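You operate a simulated robot arm through the tools that you are given. There is no shell and no other tool.

You run a simulated robot arm. Do the job below in one go: nothing can be reset, and whatever is moved stays where it is left.

Task
Set the relief knob to about 5 bar on the pump gauge.
Fine: orange lever shut for it; free the lock lever, lock it again, reopen the orange lever.

It is judged by the outcome, as a careful person would: the job done as asked, and still so three seconds after it is handed in. It fails if anything else is knocked over, pushed out of place, dropped, spilled or broken.

Robot
A 6-joint arm with a two-finger parallel gripper, fixed in place. Base frame: the origin is on the floor under the middle of its stand, x ahead of it, y to its left, z up. Lengths are in m, angles in rad, forces in N, time in s.
With the tool pointing down near the work surface it reaches from about 0.22 to 0.62 m from the base axis. Its first joint turns from -2.007 to 2.007 rad. Payload 3.43 kg.
The tool frame sits at the grasp point between the pads (the TCP): z along the fingers, y along the line on which they close. The tips reach 0.034 m beyond it. Largest opening 0.128 m; finger width 0.024, thickness 0.012; the body of the gripper, 0.048 by 0.13 m, starts 0.096 m behind the TCP.
Orientation is told as [roll, pitch, yaw] about the base's x, y, z axes, in that order, counted from this pose: with the fingers straight down and closing along the base's y, the tool's x points along the base's -x, its y along +y and its z along -z.

Tools
- The arm moves only by the tool drive_tool. Its argument "steps" is a list of rows, each a list of 7 numbers: the turn, a rotation vector about the tool's x, y, z in rad, then the shift along the tool's x, y, z in m, then the closure in counts, from 0 (fully open) to 255 (shut). In form: [[wx, wy, wz, dx, dy, dz, fingers], ...]. A call has 1 to 20 rows; each row is the pose to reach, as a shift and turn from the pose commanded when the call began, along the tool's axes at that moment. A row lasts 0.2 s, in which the tool goes at most 0.05 m and 0.15 rad; a call with a longer step from one row to the next is refused whole, and so is a gripper value outside its range. Where a pose cannot be reached the arm comes as near as it can. A force on the tool above 40 N (or 10 N above the force at the start of the call, whichever is more), or a blocked arm, ends the call early, and 0.2 s more pass. The fingers move at their own pace (about 0.153 m/s each) and stop on an object; they squeeze with about 40 N. The grip force told is the motor's: it shows also when the fingers shut on nothing. Time passes only in rows, and 0.2 s behind the last, so rows that repeat a pose let the fingers close. It gives the time, the measured TCP pose, the force on the tool (base axes), the opening and the grip force at its end, in the units of the frame above (readings bear some noise), with the torque about the TCP (base axes, N m) and any sound that the robot's microphone picked up, and new pictures: "show" is both (left out), scene, wrist or none.
- Cameras (640 x 400 px; columns grow to the right, rows downward): "scene" is fixed at [0.3982, 0.4988, 1.4382]; the picture's right is [-1.00, 0.07, 0.00], its down [0.03, 0.41, -0.91] and it looks along [-0.06, -0.91, -0.41] (base axes); focal length 320 px, centre (320, 200). "wrist" rides on the gripper at [0.076, -0.011, -0.16] in the tool frame; the picture's right is [0.15, 0.99, 0.00], its down [-0.88, 0.13, -0.46] and it looks along [-0.45, 0.07, 0.89] (tool axes); focal length 234 px, centre (320, 200). There is no depth. A picture from a camera that has moved, and an enlarged one, comes with that camera's place and axes in the base frame and with its lens.
- slide_trunk(by): slides the trunk up (or, below 0, down) by that many m; the arm rides with it, the base frame stays. It gives what a move gives, with no picture.
- zoom(camera, box): a new picture of the part [left, top, right, bottom] of that camera's present view, enlarged. It takes no simulated time.
- sign_off(): hands the job in; it is judged then, once.

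Places have to be worked out from the pictures, the camera data and where the tool is seen. Open the gripper and draw the arm clear of the work before you hand the job in, unless the task says otherwise.

The tools are called as name(argument=value, ...) on one line, values as JSON. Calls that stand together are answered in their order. drive_tool: Moves the arm, as the interface text tells. Its arguments: {"type":"object","properties":{"steps":{"type":"array","items":{"type":"array","items":{"type":"number"}}},"show":{"type":"string","enum":["both","scene","wrist","none"]}},"required":["steps"]} The other tools are called the same way: slide_trunk (by) moves the trunk up or down; zoom (camera, box) takes an enlarged picture of a part of a camera's view; sign_off () hands the job in.

At the start:

```text
t: 0.0
ee_pos: [0.085, -0.4346, 1.1716]
ee_rot: [-0.001, 0.0, 0.001]
ft_force: [-0.2, -0.3, -0.1]
ft_torque: [-0.03, 0.02, -0.01]
width: 0.1281
finger_force: 0.0
trunk travel left (down, up): [-0.85, 0.14]
```

scene: 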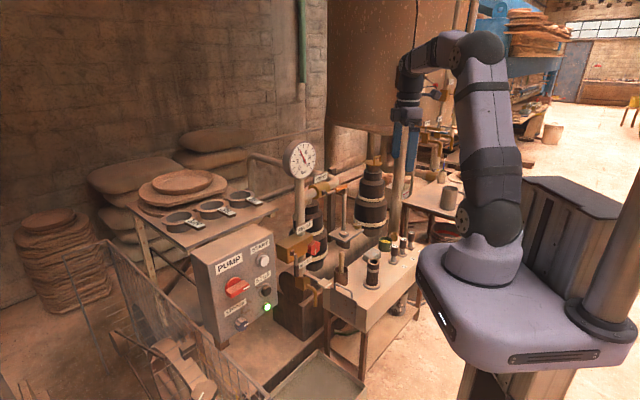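
wrist: 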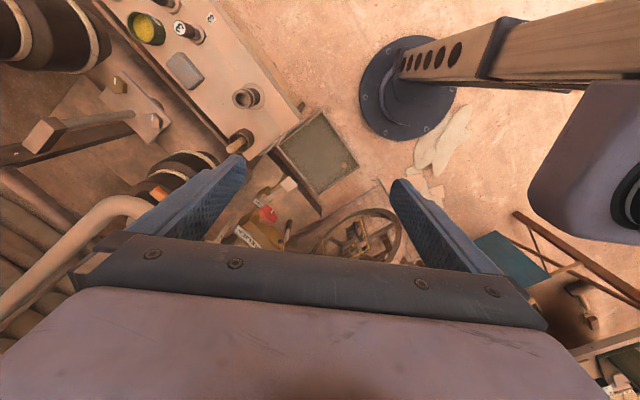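

I start by looking closely at the scene: gauge, orange lever, and knobs around the pump.

zoom(camera="scene", box=[270, 130, 430, 230])

zoom(camera="scene", box=[270, 210, 430, 310])

zoom(camera="scene", box=[190, 230, 300, 340])

zoom(camera="wrist", box=[0, 0, 320, 200])

zoom(camera="wrist", box=[220, 170, 420, 270])

```text
4.00 times, centred on (350, 180) of scene
camera zoom: at [0.3982, 0.4988, 1.4382], right [-1.0, 0.07, 0.0], down [0.03, 0.41, -0.91], along [-0.06, -0.91, -0.41], focal length 1281 px, centre (200, 280)
```

zoom: 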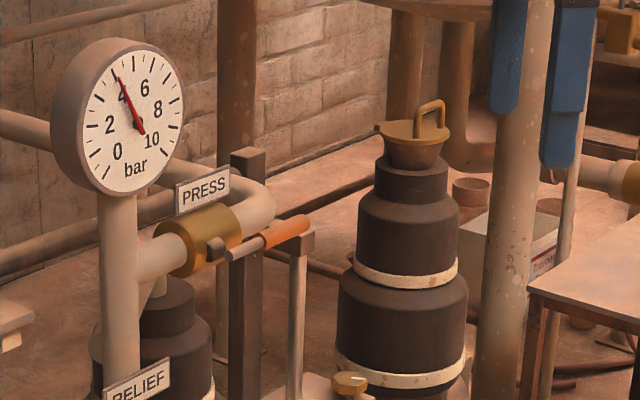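

```text
4.00 times, centred on (350, 260) of scene
camera zoom: at [0.3982, 0.4988, 1.4382], right [-1.0, 0.07, 0.0], down [0.03, 0.41, -0.91], along [-0.06, -0.91, -0.41], focal length 1281 px, centre (200, -40)
```

zoom: 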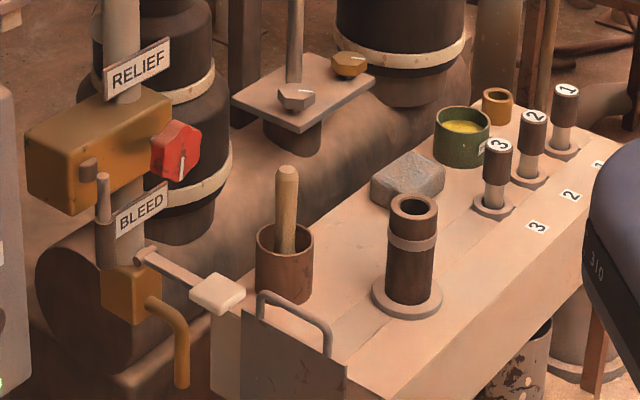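

```text
3.64 times, centred on (245, 285) of scene
camera zoom: at [0.3982, 0.4988, 1.4382], right [-1.0, 0.07, 0.0], down [0.03, 0.41, -0.91], along [-0.06, -0.91, -0.41], focal length 1164 px, centre (593, -109)
```

zoom: 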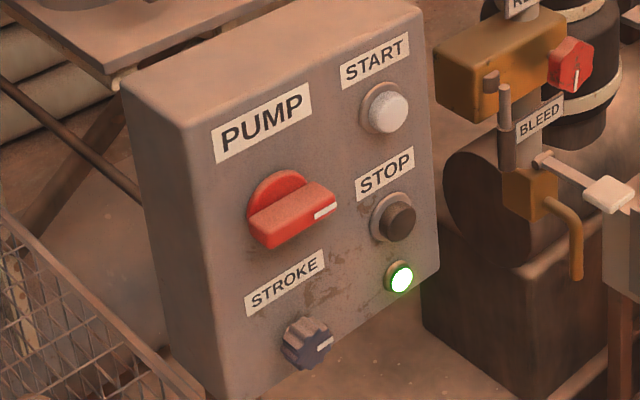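

```text
2.00 times, centred on (160, 100) of wrist
camera zoom: at [0.0076, -0.4462, 1.3303], right [-0.15, 0.99, 0.0], down [0.88, 0.13, 0.46], along [0.45, 0.07, -0.89], focal length 468 px, centre (640, 400)
```

zoom: 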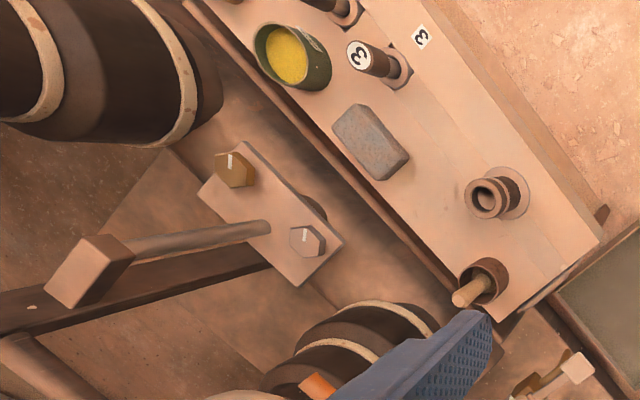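

```text
3.20 times, centred on (320, 220) of wrist
camera zoom: at [0.0076, -0.4462, 1.3303], right [-0.15, 0.99, 0.0], down [0.88, 0.13, 0.46], along [0.45, 0.07, -0.89], focal length 749 px, centre (320, 136)
```

zoom: 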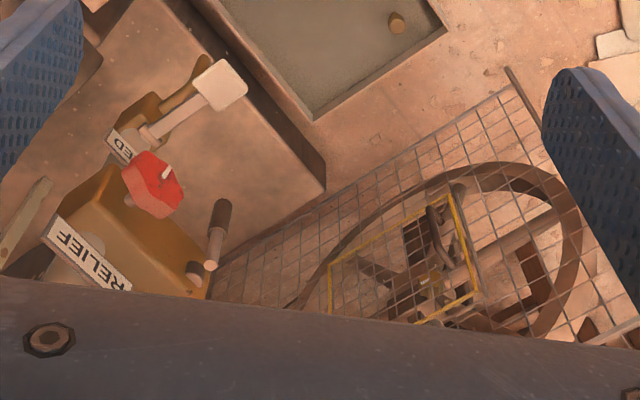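

The red relief knob triangulates to about [0.354, -0.535, 0.78]; I need more detail on the lock lever, the orange lever and the gauge before moving.

zoom(camera="scene", box=[270, 222, 334, 262])

zoom(camera="scene", box=[280, 138, 328, 168])

zoom(camera="scene", box=[296, 165, 360, 205])

zoom(camera="wrist", box=[220, 190, 300, 240])

zoom(camera="wrist", box=[60, 140, 220, 240])

```text
10.00 times, centred on (302, 242) of scene
camera zoom: at [0.3982, 0.4988, 1.4382], right [-1.0, 0.07, 0.0], down [0.03, 0.41, -0.91], along [-0.06, -0.91, -0.41], focal length 3202 px, centre (500, -220)
```

zoom: 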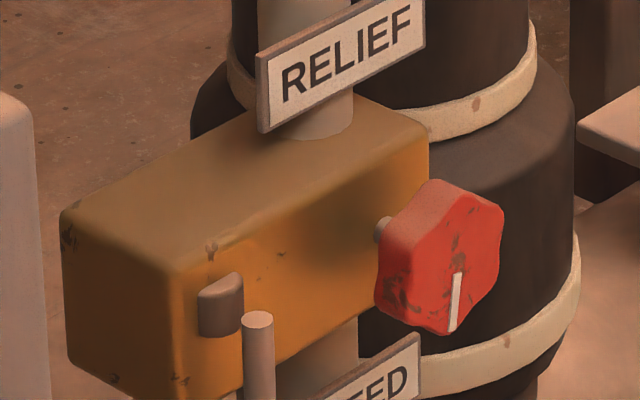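

```text
13.33 times, centred on (304, 153) of scene
camera zoom: at [0.3982, 0.4988, 1.4382], right [-1.0, 0.07, 0.0], down [0.03, 0.41, -0.91], along [-0.06, -0.91, -0.41], focal length 4270 px, centre (533, 827)
```

zoom: 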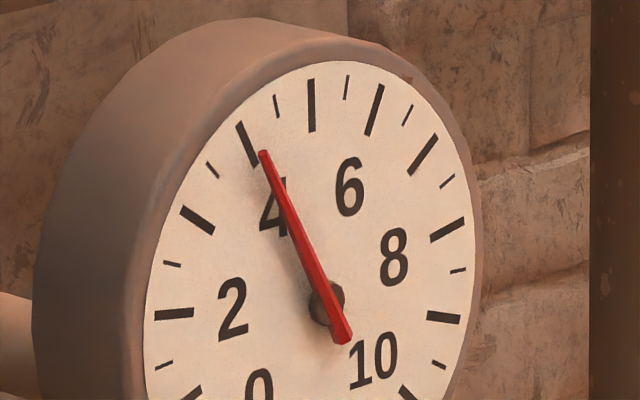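

```text
10.00 times, centred on (328, 185) of scene
camera zoom: at [0.3982, 0.4988, 1.4382], right [-1.0, 0.07, 0.0], down [0.03, 0.41, -0.91], along [-0.06, -0.91, -0.41], focal length 3202 px, centre (240, 350)
```

zoom: 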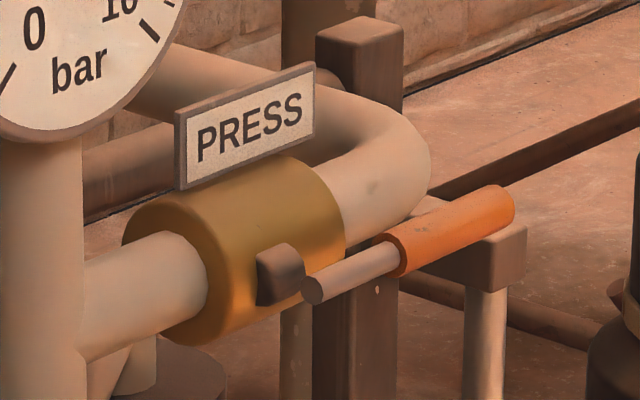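

```text
8.00 times, centred on (260, 215) of wrist
camera zoom: at [0.0076, -0.4462, 1.3303], right [-0.15, 0.99, 0.0], down [0.88, 0.13, 0.46], along [0.45, 0.07, -0.89], focal length 1873 px, centre (800, 80)
```

zoom: 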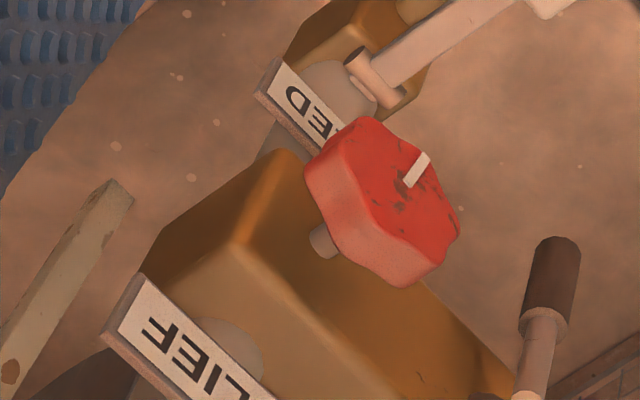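

```text
4.00 times, centred on (140, 190) of wrist
camera zoom: at [0.0076, -0.4462, 1.3303], right [-0.15, 0.99, 0.0], down [0.88, 0.13, 0.46], along [0.45, 0.07, -0.89], focal length 937 px, centre (1040, 240)
```

zoom: 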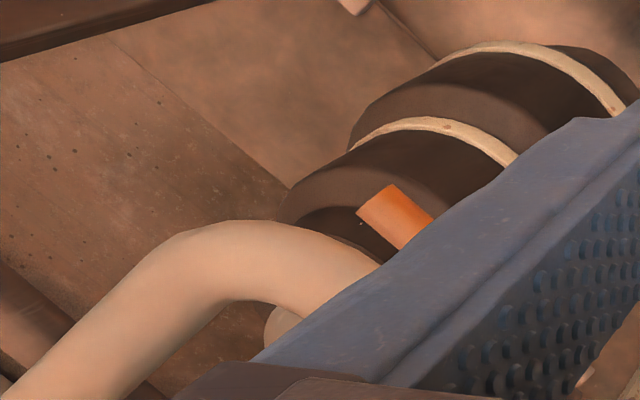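

The lock lever hangs down left of the knob, and the orange lever lies in line with the pipe (open) at about z 0.96. The gauge reads about 4.1 bar. All of these face the robot diagonally, so I lower the trunk to get the shoulder to working height.

slide_trunk(by=-0.15)

```text
t: 1.8
ee_pos: [0.0849, -0.4341, 1.0207]
ee_rot: [-0.001, 0.0, 0.0]
ft_force: [0.1, 0.1, 0.1]
ft_torque: [0.03, -0.03, 0.01]
width: 0.1278
finger_force: 0.0
trunk travel left (down, up): [-0.7, 0.29]
```

Now I turn the tool 135° so the camera will end up on top when tilted, and shift the TCP towards the pump front at [0.21, -0.42, 1.02].

drive_tool(steps=[[0, 0, -0.148, -0.01, 0.001, 0, 0], [0, 0, -0.295, -0.02, 0.002, 0, 0], [0, 0, -0.442, -0.03, 0.003, 0, 0], [0, 0, -0.589, -0.04, 0.004, 0, 0], [0, 0, -0.736, -0.05, 0.005, 0, 0], [0, 0, -0.884, -0.06, 0.006, 0, 0], [0, 0, -1.031, -0.07, 0.007, 0, 0], [0, 0, -1.178, -0.08, 0.008, 0, 0], [0, 0, -1.325, -0.09, 0.009, 0, 0], [0, 0, -1.473, -0.1, 0.01, 0, 0], [0, 0, -1.62, -0.11, 0.01, 0, 0], [0, 0, -1.767, -0.12, 0.01, 0, 0], [0, 0, -1.914, -0.127, 0.01, 0, 0], [0, 0, -2.062, -0.127, 0.01, 0, 0], [0, 0, -2.209, -0.127, 0.01, 0, 0], [0, 0, -2.356, -0.127, 0.01, 0, 0]])

```text
t: 5.2
ee_pos: [0.3337, -0.3088, 0.9873]
ee_rot: [0.08, 0.017, 2.239]
ft_force: [-0.7, -0.2, -0.2]
ft_torque: [-0.02, 0.03, -0.01]
width: 0.1278
finger_force: 0.0
out of reach, approached as far as the arm can: row 13, 14, 15, 16
trunk travel left (down, up): [-0.7, 0.29]
camera wrist: at [0.3962, -0.3532, 1.1476], right [-0.69, -0.72, 0.08], down [-0.62, 0.64, 0.45], along [-0.38, 0.26, -0.89], focal length 234 px, centre (320, 200)
```

scene: 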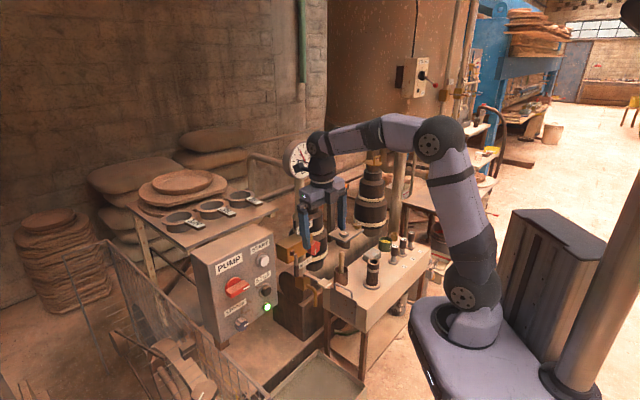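
wrist: 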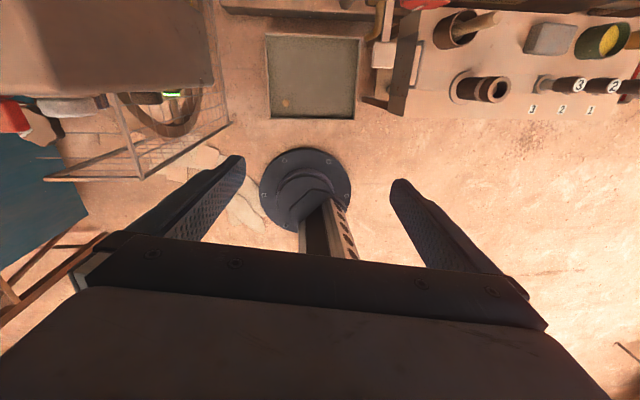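

The wrist roll hit its limit near this yaw, so I'll use a different roll (camera to the right side / below). I turn back a little and check where the commanded pose actually is.

drive_tool(steps=[[0, 0, 0.14, 0, 0, 0, 0], [0, 0, 0.28, 0, 0, 0, 0], [0, 0, 0.42, 0, 0, 0, 0], [0, 0, 0.56, 0, 0, 0, 0]], show="none")

```text
t: 6.2
ee_pos: [0.3338, -0.3107, 0.9874]
ee_rot: [0.059, 0.054, 1.675]
ft_force: [0.7, 0.4, 1.1]
ft_torque: [0.0, 0.02, -0.01]
width: 0.1277
finger_force: 0.0
trunk travel left (down, up): [-0.7, 0.29]
```

The commanded pose resets to the achieved pose, good. I continue the yaw to about 45° and move to [0.21, -0.42, 1.02].

drive_tool(steps=[[0, 0, 0.14, 0.014, 0.019, -0.005, 0], [0, 0, 0.28, 0.028, 0.038, -0.01, 0], [0, 0, 0.42, 0.043, 0.057, -0.014, 0], [0, 0, 0.56, 0.057, 0.076, -0.019, 0], [0, 0, 0.7, 0.071, 0.095, -0.024, 0], [0, 0, 0.8, 0.086, 0.114, -0.029, 0], [0, 0, 0.89, 0.0996, 0.133, -0.033, 0]])

```text
t: 7.8
ee_pos: [0.2144, -0.422, 1.0325]
ee_rot: [-0.007, 0.08, 0.783]
ft_force: [0.0, 0.2, 0.1]
ft_torque: [0.02, -0.03, -0.01]
width: 0.1278
finger_force: 0.1
trunk travel left (down, up): [-0.7, 0.29]
camera wrist: at [0.1762, -0.4734, 1.1985], right [-0.8, 0.6, 0.01], down [0.56, 0.74, 0.38], along [0.22, 0.31, -0.92], focal length 234 px, centre (320, 200)
```

scene: 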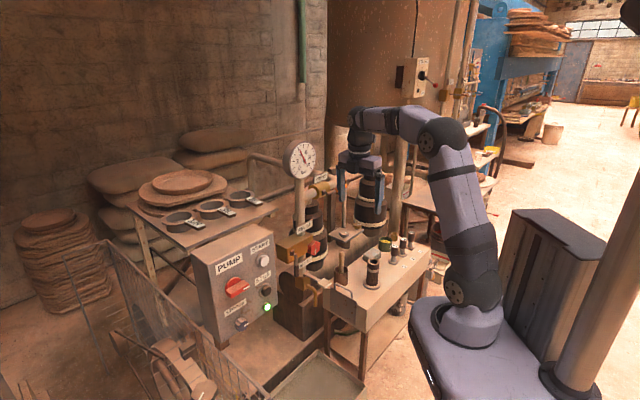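
wrist: 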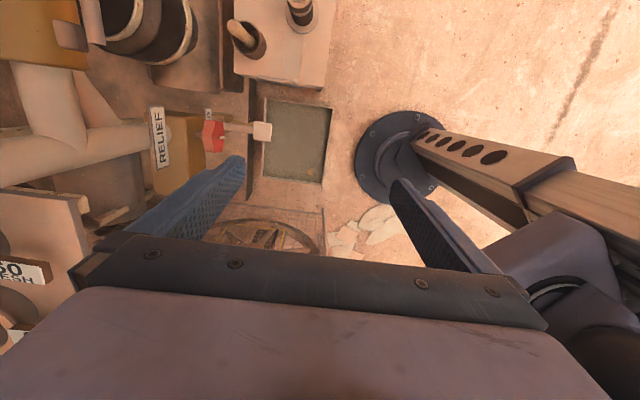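

This view looks down on the relief block and pipework; I zoom to refine the positions.

zoom(camera="wrist", box=[130, 80, 290, 180])

zoom(camera="wrist", box=[0, 0, 160, 100])

```text
4.00 times, centred on (210, 130) of wrist
camera zoom: at [0.1762, -0.4734, 1.1985], right [-0.8, 0.6, 0.01], down [0.56, 0.74, 0.38], along [0.22, 0.31, -0.92], focal length 937 px, centre (760, 480)
```

zoom: 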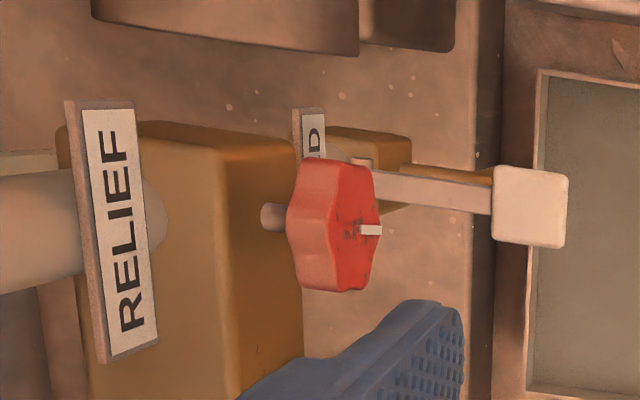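

```text
4.00 times, centred on (80, 50) of wrist
camera zoom: at [0.1762, -0.4734, 1.1985], right [-0.8, 0.6, 0.01], down [0.56, 0.74, 0.38], along [0.22, 0.31, -0.92], focal length 937 px, centre (1280, 800)
```

zoom: 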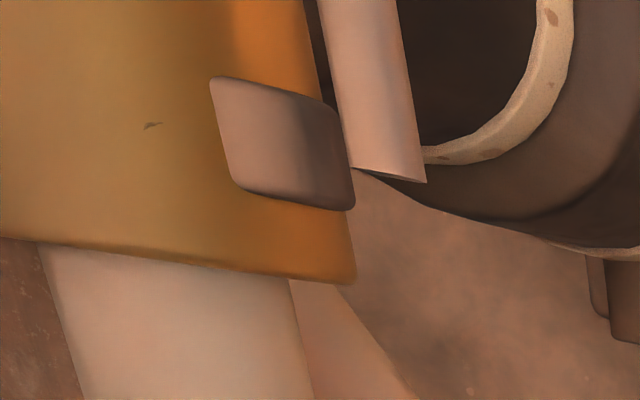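

Positions agree: orange lever pivot near [0.29,-0.62,0.963], its tip ~0.11 m further right; knob centre near [0.352,-0.54,0.785], 57 mm across. I now tilt the tool to horizontal, fingers pointing at the pump front, camera on the right side.

drive_tool(steps=[[0.143, -0.006, 0.006, 0.005, 0, 0.004, 0], [0.285, -0.011, 0.011, 0.01, 0, 0.008, 0], [0.428, -0.017, 0.017, 0.015, 0, 0.012, 0], [0.571, -0.023, 0.023, 0.02, 0, 0.016, 0], [0.714, -0.029, 0.029, 0.025, 0, 0.02, 0], [0.856, -0.034, 0.034, 0.03, 0, 0.024, 0], [0.999, -0.04, 0.04, 0.035, 0, 0.028, 0], [1.142, -0.046, 0.046, 0.04, 0, 0.032, 0], [1.285, -0.052, 0.052, 0.045, 0, 0.036, 0], [1.427, -0.057, 0.057, 0.05, 0, 0.04, 0], [1.57, -0.063, 0.063, 0.05, 0, 0.04, 0]])

```text
t: 10.2
ee_pos: [0.2405, -0.4223, 1.2463]
ee_rot: [-1.338, -0.079, 0.744]
ft_force: [0.0, 0.1, -0.2]
ft_torque: [0.01, 0.02, 0.03]
width: 0.1281
finger_force: 0.0
out of reach, approached as far as the arm can: row 6, 7, 8, 9, 10, 11
trunk travel left (down, up): [-0.7, 0.29]
camera wrist: at [0.0772, -0.3662, 1.2886], right [-0.21, 0.12, -0.97], down [0.33, 0.94, 0.05], along [0.92, -0.31, -0.23], focal length 234 px, centre (320, 200)
```

scene: 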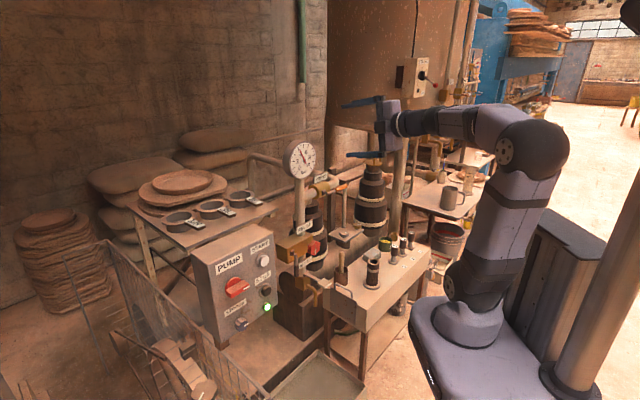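
wrist: 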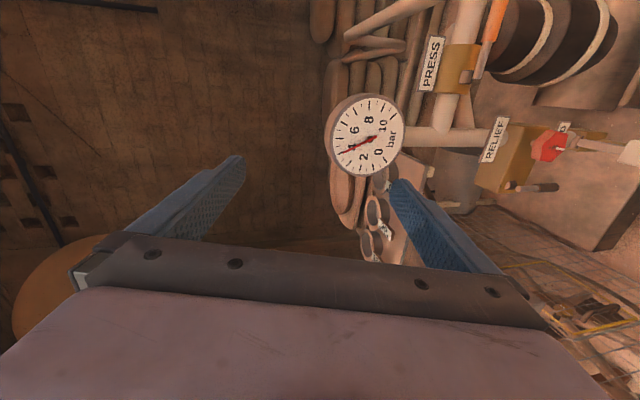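

The wrist can be level only about 0.26 m above the shoulder, so I lower the trunk further to bring the level tool to the lever's height.

slide_trunk(by=-0.25)

zoom(camera="scene", box=[240, 100, 640, 400])

zoom(camera="wrist", box=[0, 0, 640, 400])

```text
t: 12.7
ee_pos: [0.2399, -0.4241, 0.9973]
ee_rot: [-1.337, -0.076, 0.747]
ft_force: [0.0, 0.7, -0.5]
ft_torque: [0.01, 0.04, 0.02]
width: 0.1278
finger_force: 0.0
trunk travel left (down, up): [-0.45, 0.54]
```

```text
1.33 times, centred on (440, 250) of scene
camera zoom: at [0.3982, 0.4988, 1.4382], right [-1.0, 0.07, 0.0], down [0.03, 0.41, -0.91], along [-0.06, -0.91, -0.41], focal length 427 px, centre (160, 133)
```

zoom: 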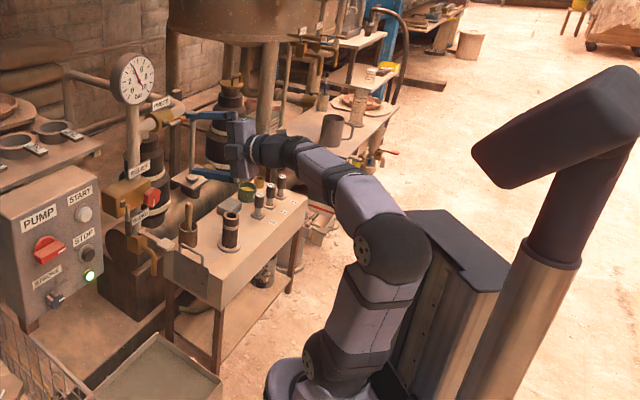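

```text
1.00 times, centred on (320, 200) of wrist (not enlarged: the box is as wide or as high as the picture)
camera zoom: at [0.0777, -0.3657, 1.0386], right [-0.21, 0.12, -0.97], down [0.33, 0.94, 0.05], along [0.92, -0.31, -0.23], focal length 234 px, centre (320, 200)
```

zoom: 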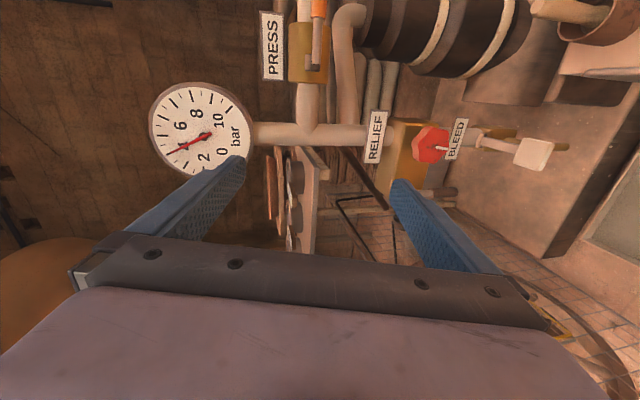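

The level view shows gauge, PRESS valve with orange lever (top), relief block, knob and lock lever. I square the tool to the pump front and move to a pre-approach point in front of the orange handle at about [0.156, -0.594, 0.965].

drive_tool(steps=[[0.046, -0.006, -0.016, 0.036, 0.0005, 0.014, 0], [0.093, -0.012, -0.032, 0.072, 0.001, 0.028, 0], [0.139, -0.017, -0.048, 0.108, 0.0015, 0.042, 0], [0.186, -0.023, -0.064, 0.143, 0.002, 0.056, 0], [0.232, -0.029, -0.08, 0.179, 0.0023, 0.07, 0]])

```text
t: 13.9
ee_pos: [0.1501, -0.6525, 1.0573]
ee_rot: [-1.544, -0.017, 0.793]
ft_force: [0.3, -0.2, -0.1]
ft_torque: [0.0, 0.01, 0.0]
width: 0.1278
finger_force: 0.1
out of reach, approached as far as the arm can: row 1, 2, 3, 4, 5
trunk travel left (down, up): [-0.45, 0.54]
camera wrist: at [-0.0175, -0.5952, 1.0714], right [-0.11, -0.07, -0.99], down [0.29, 0.95, -0.1], along [0.95, -0.3, -0.08], focal length 234 px, centre (320, 200)
```

scene: 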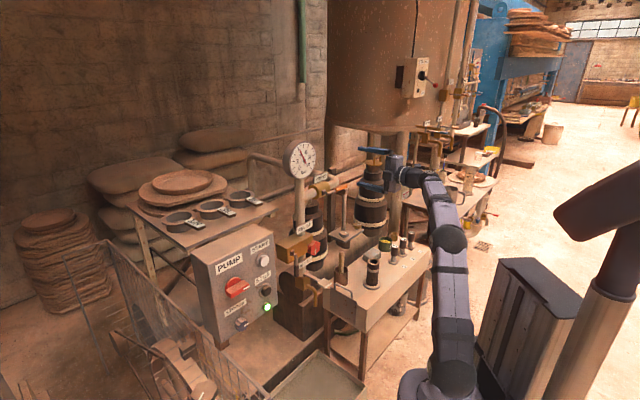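
wrist: 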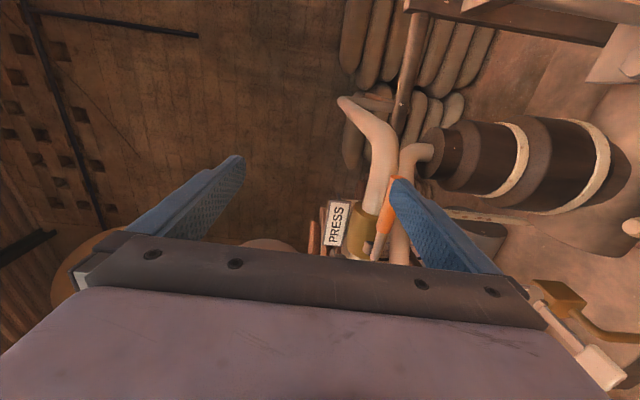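

The arm settled higher than commanded (z 1.057), so some wrist limit favours a higher tool relative to the shoulder. I look at the arm's shape before choosing the trunk height.

zoom(camera="scene", box=[310, 120, 630, 400])

zoom(camera="wrist", box=[300, 120, 460, 280])

```text
1.43 times, centred on (470, 260) of scene
camera zoom: at [0.3982, 0.4988, 1.4382], right [-1.0, 0.07, 0.0], down [0.03, 0.41, -0.91], along [-0.06, -0.91, -0.41], focal length 458 px, centre (106, 114)
```

zoom: 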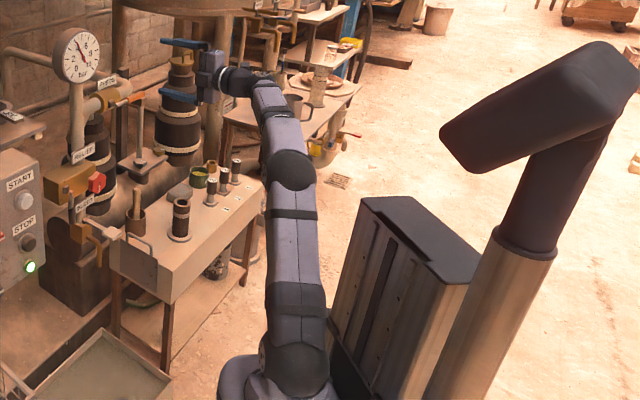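

```text
2.50 times, centred on (380, 200) of wrist
camera zoom: at [-0.0175, -0.5952, 1.0714], right [-0.11, -0.07, -0.99], down [0.29, 0.95, -0.1], along [0.95, -0.3, -0.08], focal length 585 px, centre (170, 200)
```

zoom: 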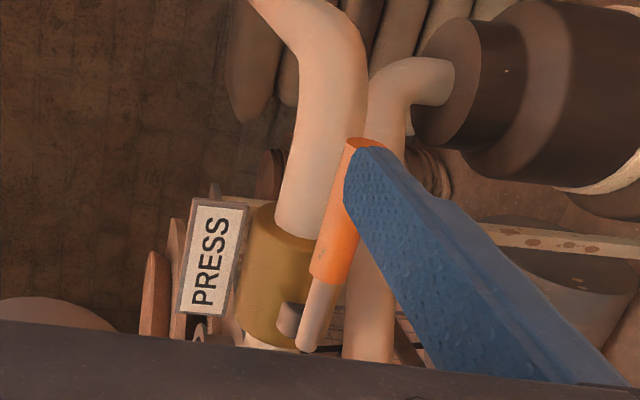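

The forearm is about level with the tool now, so lowering the shoulder further lets it rise to a level tool. I slide the trunk down another 0.15 m; fingertips stay 3 cm short of the lever plane.

slide_trunk(by=-0.15)

```text
t: 15.7
ee_pos: [0.1515, -0.6517, 0.9067]
ee_rot: [-1.542, -0.018, 0.793]
ft_force: [-1.2, 0.3, -0.9]
ft_torque: [-0.03, 0.0, 0.03]
width: 0.1283
finger_force: 0.1
trunk travel left (down, up): [-0.3, 0.69]
```

Now I shift left and up to line up in front of the orange handle (mc -0.55, 0.31 along the pipe, z 0.965), keeping the tool level.

drive_tool(steps=[[0.01, 0, -0.006, -0.015, -0.02, -0.006, 0], [0.02, 0, -0.012, -0.03, -0.04, -0.012, 0], [0.029, 0, -0.018, -0.044, -0.058, -0.018, 0]])

```text
t: 16.5
ee_pos: [0.1675, -0.6101, 0.9667]
ee_rot: [-1.572, 0.002, 0.792]
ft_force: [0.1, -0.6, -1.1]
ft_torque: [0.01, 0.01, 0.02]
width: 0.128
finger_force: 0.0
trunk travel left (down, up): [-0.3, 0.69]
camera wrist: at [-0.0003, -0.5526, 0.9772], right [-0.1, -0.11, -0.99], down [0.29, 0.95, -0.13], along [0.95, -0.3, -0.07], focal length 234 px, centre (320, 200)
```

scene: 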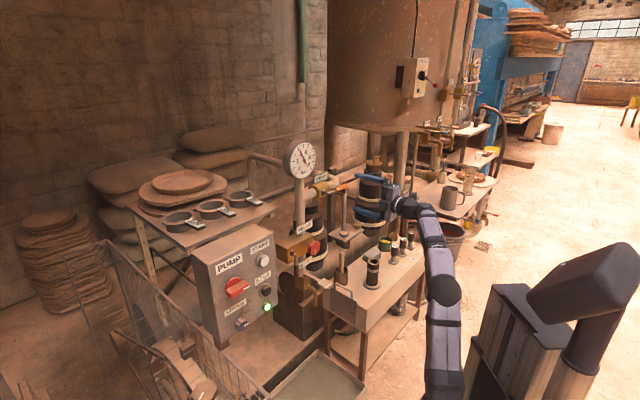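
wrist: 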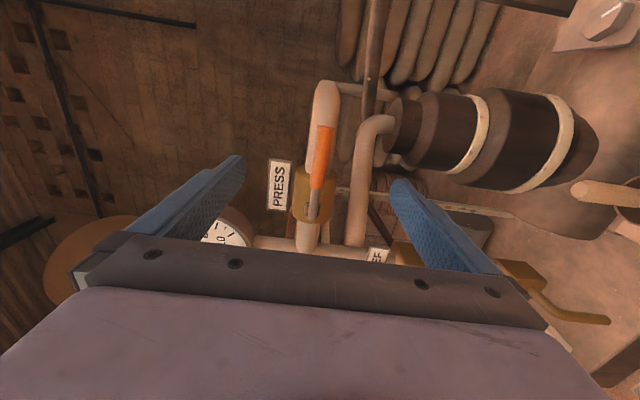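

Well aligned: the orange handle sits between the fingers. I zoom to refine lever geometry and what lies behind it.

zoom(camera="wrist", box=[250, 70, 410, 270])

zoom(camera="scene", box=[280, 130, 440, 230])

```text
2.00 times, centred on (330, 170) of wrist
camera zoom: at [-0.0003, -0.5526, 0.9772], right [-0.1, -0.11, -0.99], down [0.29, 0.95, -0.13], along [0.95, -0.3, -0.07], focal length 468 px, centre (300, 260)
```

zoom: 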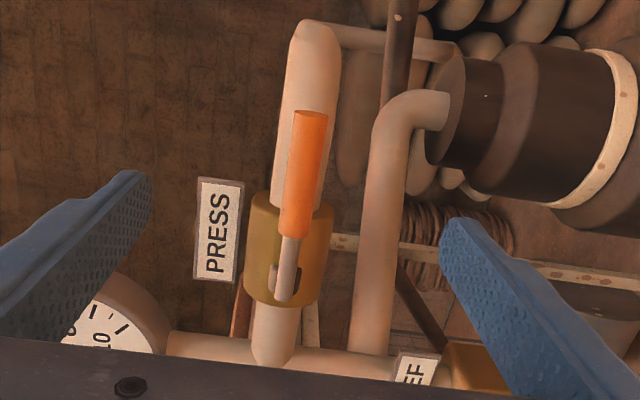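

```text
4.00 times, centred on (360, 180) of scene
camera zoom: at [0.3982, 0.4988, 1.4382], right [-1.0, 0.07, 0.0], down [0.03, 0.41, -0.91], along [-0.06, -0.91, -0.41], focal length 1281 px, centre (160, 280)
```

zoom: 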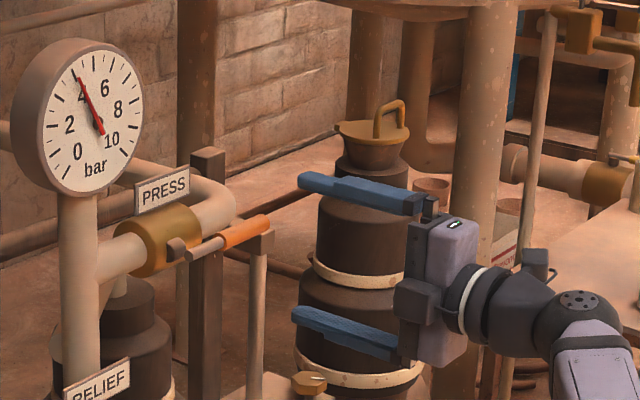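

Handle spans 0.274–0.346 along the pipe axis at z≈0.964, pivot near 0.236. I partly close the fingers to a ~38 mm cage and advance 7 cm so the handle is between the fingers.

drive_tool(steps=[[0, 0, 0, 0, 0.002, 0, 179], [0, 0, 0, 0, 0.0025, 0, 179], [0, 0, 0, 0, 0.0025, 0, 179], [0, 0, 0, -0.001, 0.0025, 0.018, 179], [0, 0, 0, -0.001, 0.0025, 0.036, 179], [0, 0, 0, -0.001, 0.0025, 0.054, 179], [0, 0, 0, -0.001, 0.0025, 0.072, 179]])

```text
t: 18.1
ee_pos: [0.219, -0.6581, 0.9636]
ee_rot: [-1.572, 0.0, 0.792]
ft_force: [0.2, 0.2, -0.3]
ft_torque: [0.04, 0.04, -0.01]
width: 0.0382
finger_force: 0.0
trunk travel left (down, up): [-0.3, 0.69]
camera wrist: at [0.0523, -0.6013, 0.9744], right [-0.1, -0.11, -0.99], down [0.29, 0.95, -0.13], along [0.95, -0.3, -0.06], focal length 234 px, centre (320, 200)
```

scene: 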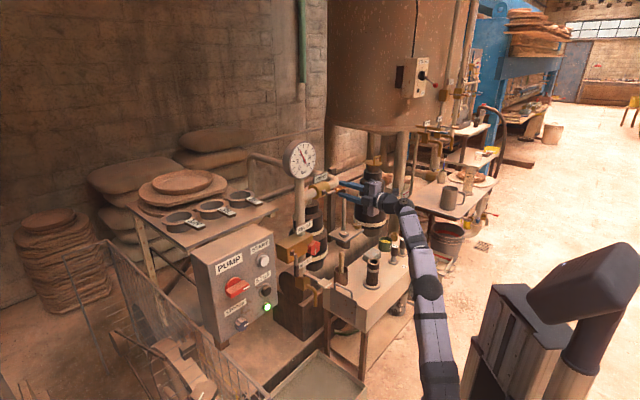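
wrist: 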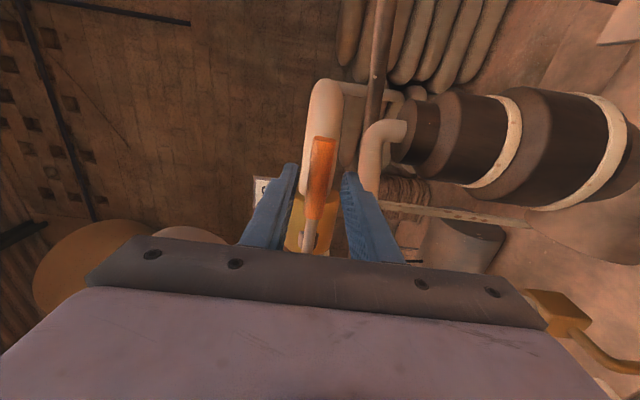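

zoom(camera="scene", box=[300, 155, 380, 215])

zoom(camera="wrist", box=[240, 110, 400, 270])

```text
6.67 times, centred on (340, 185) of scene
camera zoom: at [0.3982, 0.4988, 1.4382], right [-1.0, 0.07, 0.0], down [0.03, 0.41, -0.91], along [-0.06, -0.91, -0.41], focal length 2135 px, centre (187, 300)
```

zoom: 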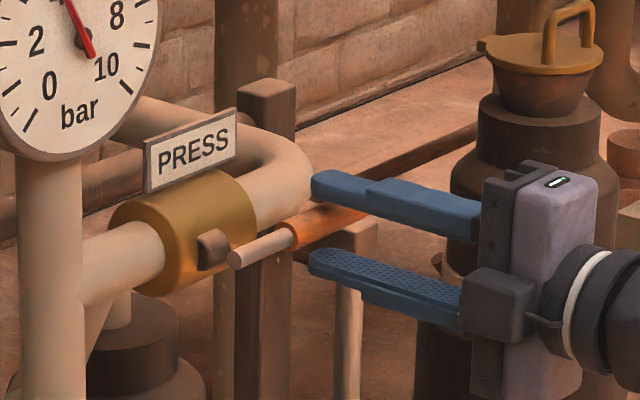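

```text
2.50 times, centred on (320, 190) of wrist
camera zoom: at [0.0523, -0.6013, 0.9744], right [-0.1, -0.11, -0.99], down [0.29, 0.95, -0.13], along [0.95, -0.3, -0.06], focal length 585 px, centre (320, 225)
```

zoom: 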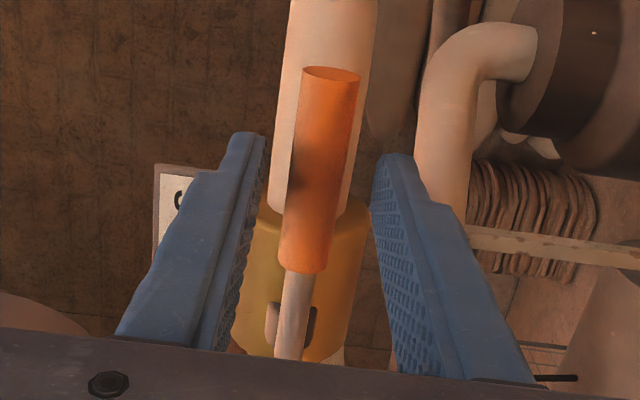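

The handle is caged between the fingertips with clearance from the pipe. I try swinging it downward (clockwise as the robot sees it) by a small arc and watch the force.

drive_tool(steps=[[0, 0, 0.14, -0.0007, 0.0104, 0, 179], [0, 0, 0.28, -0.0029, 0.0206, 0, 179], [0, 0, 0.42, -0.0065, 0.0304, 0, 179]])

```text
t: 18.9
ee_pos: [0.2247, -0.6547, 0.9348]
ee_rot: [-1.572, -0.419, 0.792]
ft_force: [-0.6, 0.0, 1.0]
ft_torque: [-0.05, -0.05, -0.04]
width: 0.0386
finger_force: 0.3
trunk travel left (down, up): [-0.3, 0.69]
camera wrist: at [0.0575, -0.5958, 0.9133], right [0.19, 0.19, -0.96], down [0.28, 0.93, 0.24], along [0.94, -0.31, 0.13], focal length 234 px, centre (320, 200)
```

scene: 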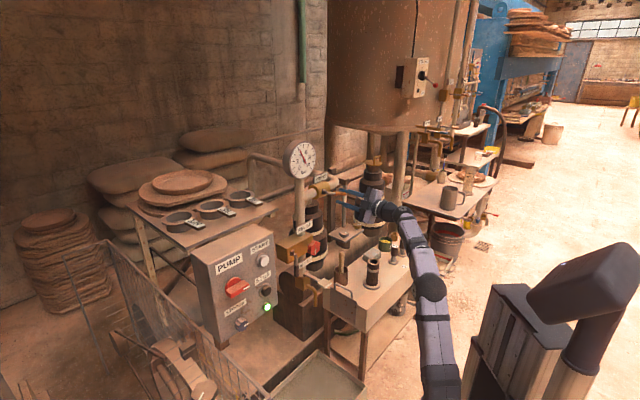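
wrist: 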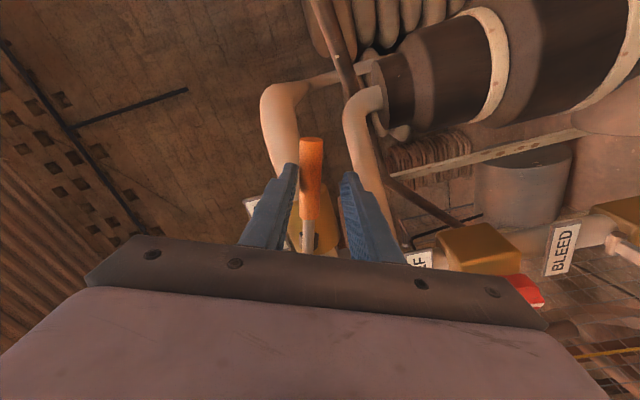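

The lever follows downward with almost no force. I continue the arc to a full quarter turn.

drive_tool(steps=[[0, 0, 0.145, -0.0008, 0.0108, 0, 179], [0, 0, 0.29, -0.0031, 0.0213, 0, 179], [0, 0, 0.435, -0.0069, 0.0314, 0, 179], [0, 0, 0.58, -0.0122, 0.0408, 0, 179], [0, 0, 0.725, -0.0187, 0.0494, 0, 179], [0, 0, 0.87, -0.0265, 0.0569, 0, 179], [0, 0, 1.015, -0.0352, 0.0633, 0, 179], [0, 0, 1.15, -0.0441, 0.068, 0, 179]])

```text
t: 20.7
ee_pos: [0.2728, -0.6074, 0.8907]
ee_rot: [2.336, -1.568, -3.117]
ft_force: [-1.4, -1.0, -1.1]
ft_torque: [0.0, 0.0, -0.05]
width: 0.0385
finger_force: 0.9
trunk travel left (down, up): [-0.3, 0.69]
camera wrist: at [0.1516, -0.5032, 0.8146], right [0.7, 0.7, -0.14], down [-0.24, 0.41, 0.88], along [0.68, -0.58, 0.45], focal length 234 px, centre (320, 200)
```

scene: 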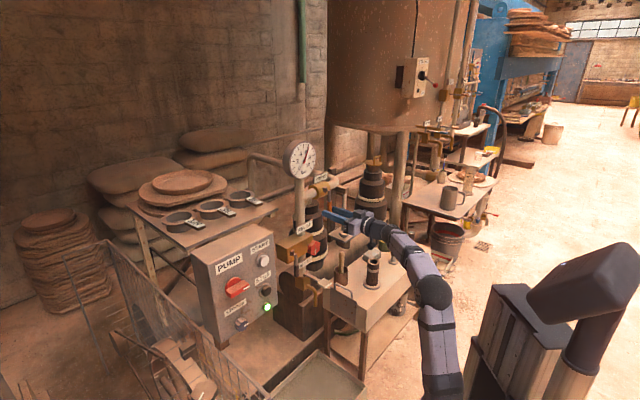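
wrist: 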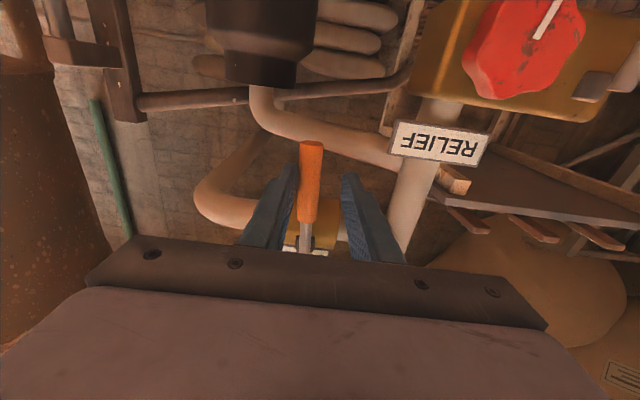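

The lever followed to about vertical. I check the gauge and the lever angle.

zoom(camera="scene", box=[280, 138, 328, 168])

zoom(camera="scene", box=[290, 170, 370, 230])

zoom(camera="wrist", box=[240, 120, 400, 270])

```text
13.33 times, centred on (304, 153) of scene
camera zoom: at [0.3982, 0.4988, 1.4382], right [-1.0, 0.07, 0.0], down [0.03, 0.41, -0.91], along [-0.06, -0.91, -0.41], focal length 4270 px, centre (533, 827)
```

zoom: 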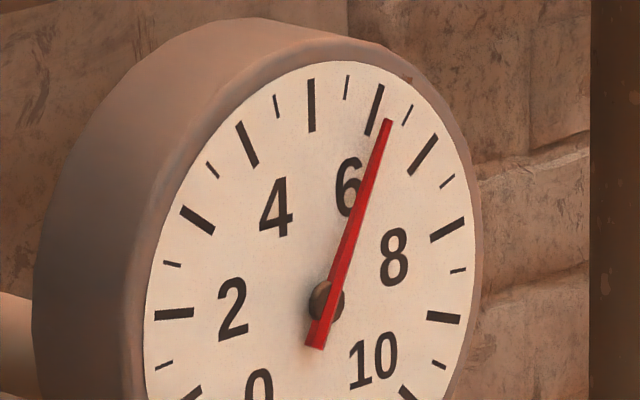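

```text
6.67 times, centred on (330, 200) of scene
camera zoom: at [0.3982, 0.4988, 1.4382], right [-1.0, 0.07, 0.0], down [0.03, 0.41, -0.91], along [-0.06, -0.91, -0.41], focal length 2135 px, centre (253, 200)
```

zoom: 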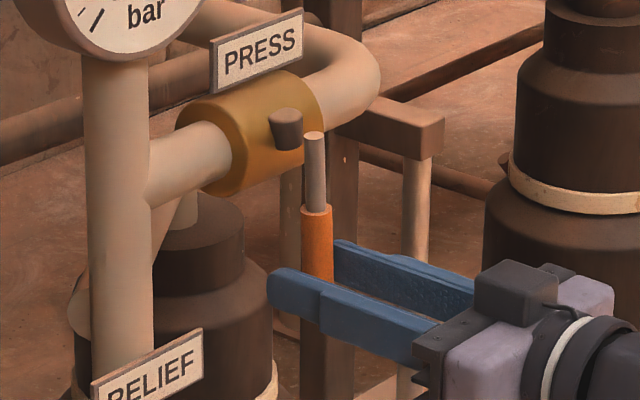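

```text
2.67 times, centred on (320, 195) of wrist
camera zoom: at [0.1516, -0.5032, 0.8146], right [0.7, 0.7, -0.14], down [-0.24, 0.41, 0.88], along [0.68, -0.58, 0.45], focal length 624 px, centre (320, 213)
```

zoom: 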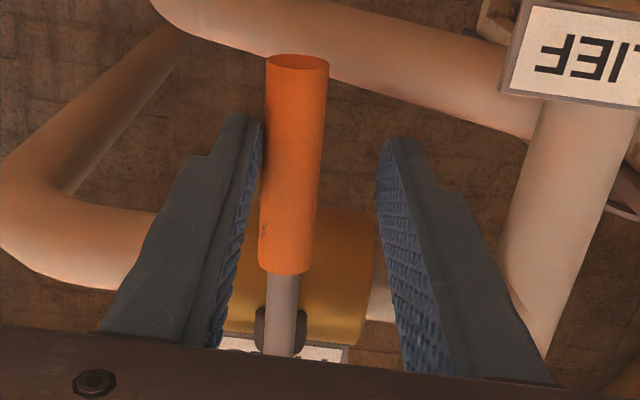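

With the press line shut the gauge jumped to about 6.2 bar, which is the actual relief setting. I nudge the lever a bit further to be sure it's on its shut stop.

drive_tool(steps=[[0, 0, 0.05, -0.0001, 0.0037, 0, 179], [0, 0, 0.1, -0.0004, 0.0074, 0, 179], [0, 0, 0.1, -0.0004, 0.0074, 0, 179]])

```text
t: 21.5
ee_pos: [0.2781, -0.6023, 0.89]
ee_rot: [1.595, -1.47, -2.377]
ft_force: [-5.5, -5.5, 2.1]
ft_torque: [-0.11, 0.09, -0.21]
width: 0.0424
finger_force: 3.2
trunk travel left (down, up): [-0.3, 0.69]
camera wrist: at [0.1609, -0.4929, 0.8132], right [0.7, 0.71, -0.05], down [-0.3, 0.35, 0.89], along [0.65, -0.61, 0.46], focal length 234 px, centre (320, 200)
```

scene: 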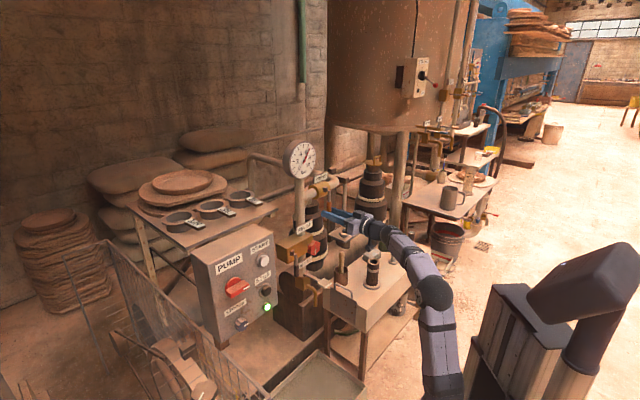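
wrist: 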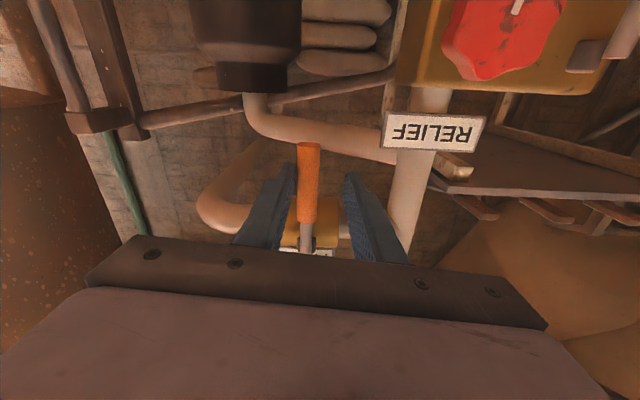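

There's now a firm reaction (≈8 N) – the lever is on its shut stop. I ease off, then retreat straight back 12 cm.

drive_tool(steps=[[0, 0, -0.05, 0, -0.004, 0, 179], [0, 0, -0.1, 0, -0.0075, 0, 179], [0, 0, -0.1, 0, -0.0075, -0.03, 179], [0, 0, -0.1, 0, -0.0075, -0.06, 179], [0, 0, -0.1, 0, -0.0075, -0.09, 179], [0, 0, -0.1, 0, -0.0075, -0.12, 179]])

zoom(camera="scene", box=[280, 138, 360, 218])

```text
t: 22.9
ee_pos: [0.1896, -0.5213, 0.8886]
ee_rot: [-2.352, -1.57, 1.575]
ft_force: [0.0, 0.0, 0.1]
ft_torque: [0.0, 0.01, 0.0]
width: 0.0378
finger_force: 0.0
trunk travel left (down, up): [-0.3, 0.69]
camera wrist: at [0.0664, -0.4187, 0.8127], right [0.69, 0.7, -0.15], down [-0.23, 0.41, 0.88], along [0.68, -0.58, 0.45], focal length 234 px, centre (320, 200)
```

scene: 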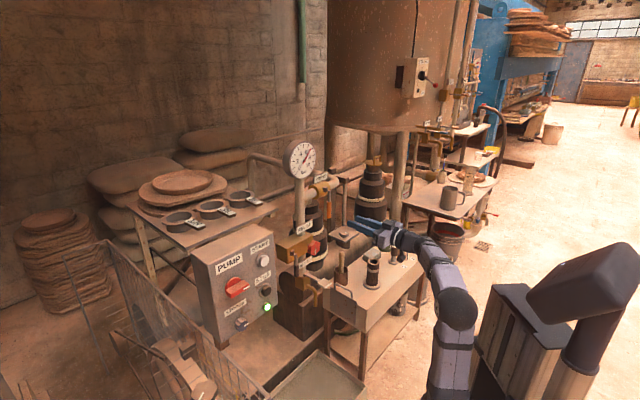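
wrist: 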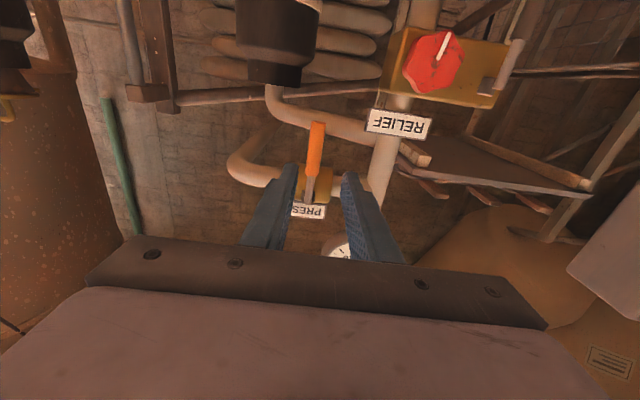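

```text
5.00 times, centred on (320, 178) of scene
camera zoom: at [0.3982, 0.4988, 1.4382], right [-1.0, 0.07, 0.0], down [0.03, 0.41, -0.91], along [-0.06, -0.91, -0.41], focal length 1601 px, centre (320, 310)
```

zoom: 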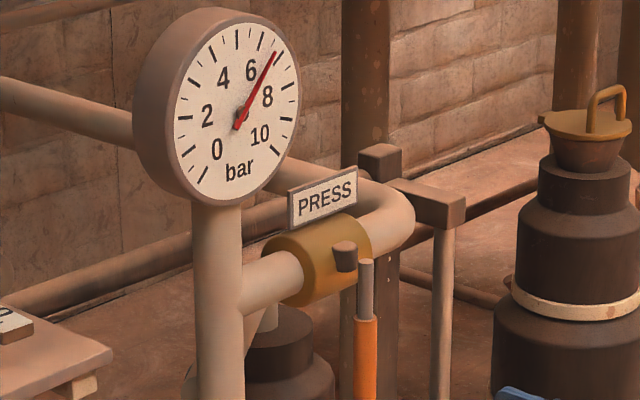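

The gauge rises further now that the valve is fully shut. I zoom in on the gauge and on the lock lever/knob from this low viewpoint.

zoom(camera="scene", box=[280, 138, 328, 168])

zoom(camera="wrist", box=[360, 0, 560, 150])

zoom(camera="scene", box=[270, 222, 350, 282])

```text
13.33 times, centred on (304, 153) of scene
camera zoom: at [0.3982, 0.4988, 1.4382], right [-1.0, 0.07, 0.0], down [0.03, 0.41, -0.91], along [-0.06, -0.91, -0.41], focal length 4270 px, centre (533, 827)
```

zoom: 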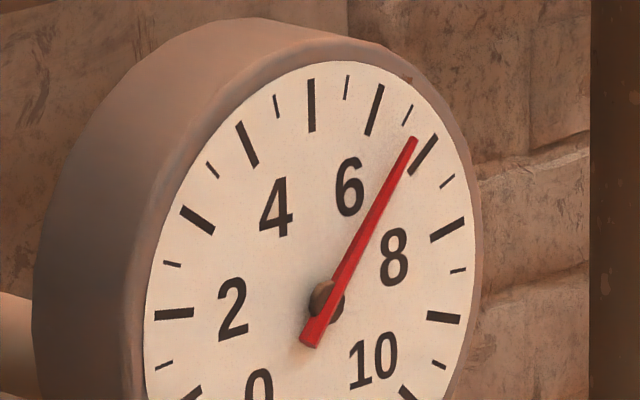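

```text
2.67 times, centred on (460, 75) of wrist
camera zoom: at [0.0664, -0.4187, 0.8127], right [0.69, 0.7, -0.15], down [-0.23, 0.41, 0.88], along [0.68, -0.58, 0.45], focal length 624 px, centre (-53, 533)
```

zoom: 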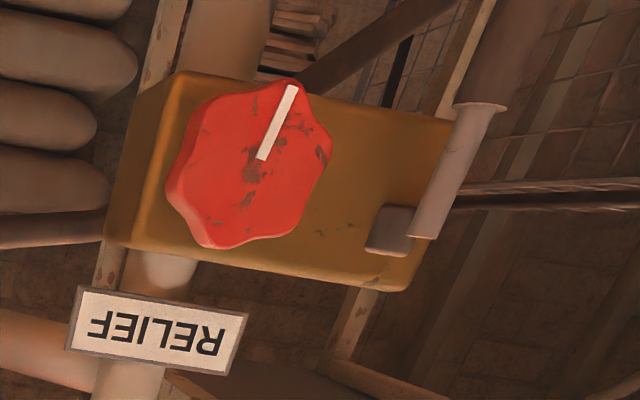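

```text
6.67 times, centred on (310, 252) of scene
camera zoom: at [0.3982, 0.4988, 1.4382], right [-1.0, 0.07, 0.0], down [0.03, 0.41, -0.91], along [-0.06, -0.91, -0.41], focal length 2135 px, centre (387, -147)
```

zoom: 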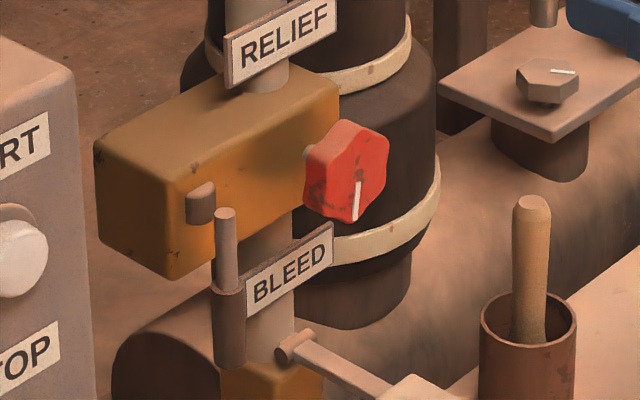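

Relief setting reads ~6.6 bar. The lock lever pivots near z 0.78 and its dark handle hangs to z≈0.69 at [0.423,-0.484]. I shift left 19 cm in front of it (keeping 8 cm off the front), then lower the trunk.

drive_tool(steps=[[0, 0, 0, 0, 0.038, 0, 179], [0, 0, 0, 0, 0.076, 0, 179], [0, 0, 0, 0, 0.114, 0, 179], [0, 0, 0, 0, 0.152, 0, 179], [0, 0, 0, 0, 0.19, 0, 179]])

```text
t: 24.1
ee_pos: [0.3299, -0.4051, 0.8857]
ee_rot: [-2.156, -1.568, 1.378]
ft_force: [-0.7, 0.8, -0.6]
ft_torque: [-0.02, -0.02, 0.05]
width: 0.0383
finger_force: 0.0
out of reach, approached as far as the arm can: row 5
trunk travel left (down, up): [-0.3, 0.69]
camera wrist: at [0.2074, -0.3015, 0.8105], right [0.69, 0.7, -0.15], down [-0.23, 0.41, 0.88], along [0.68, -0.58, 0.45], focal length 234 px, centre (320, 200)
```

scene: 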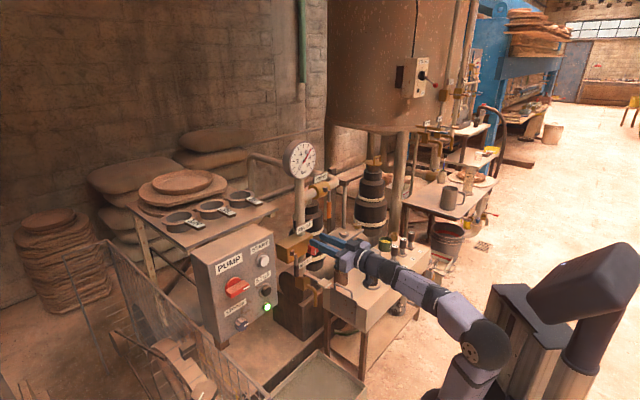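
wrist: 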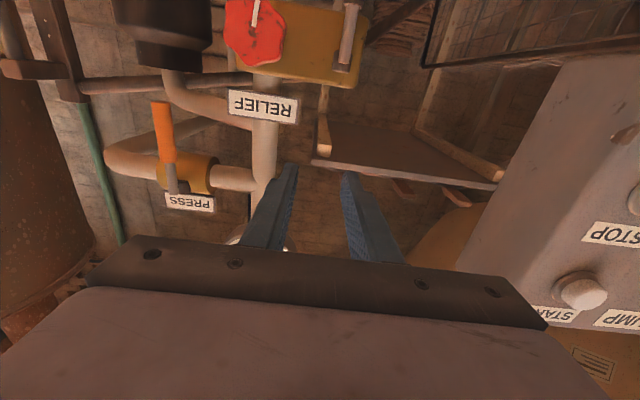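

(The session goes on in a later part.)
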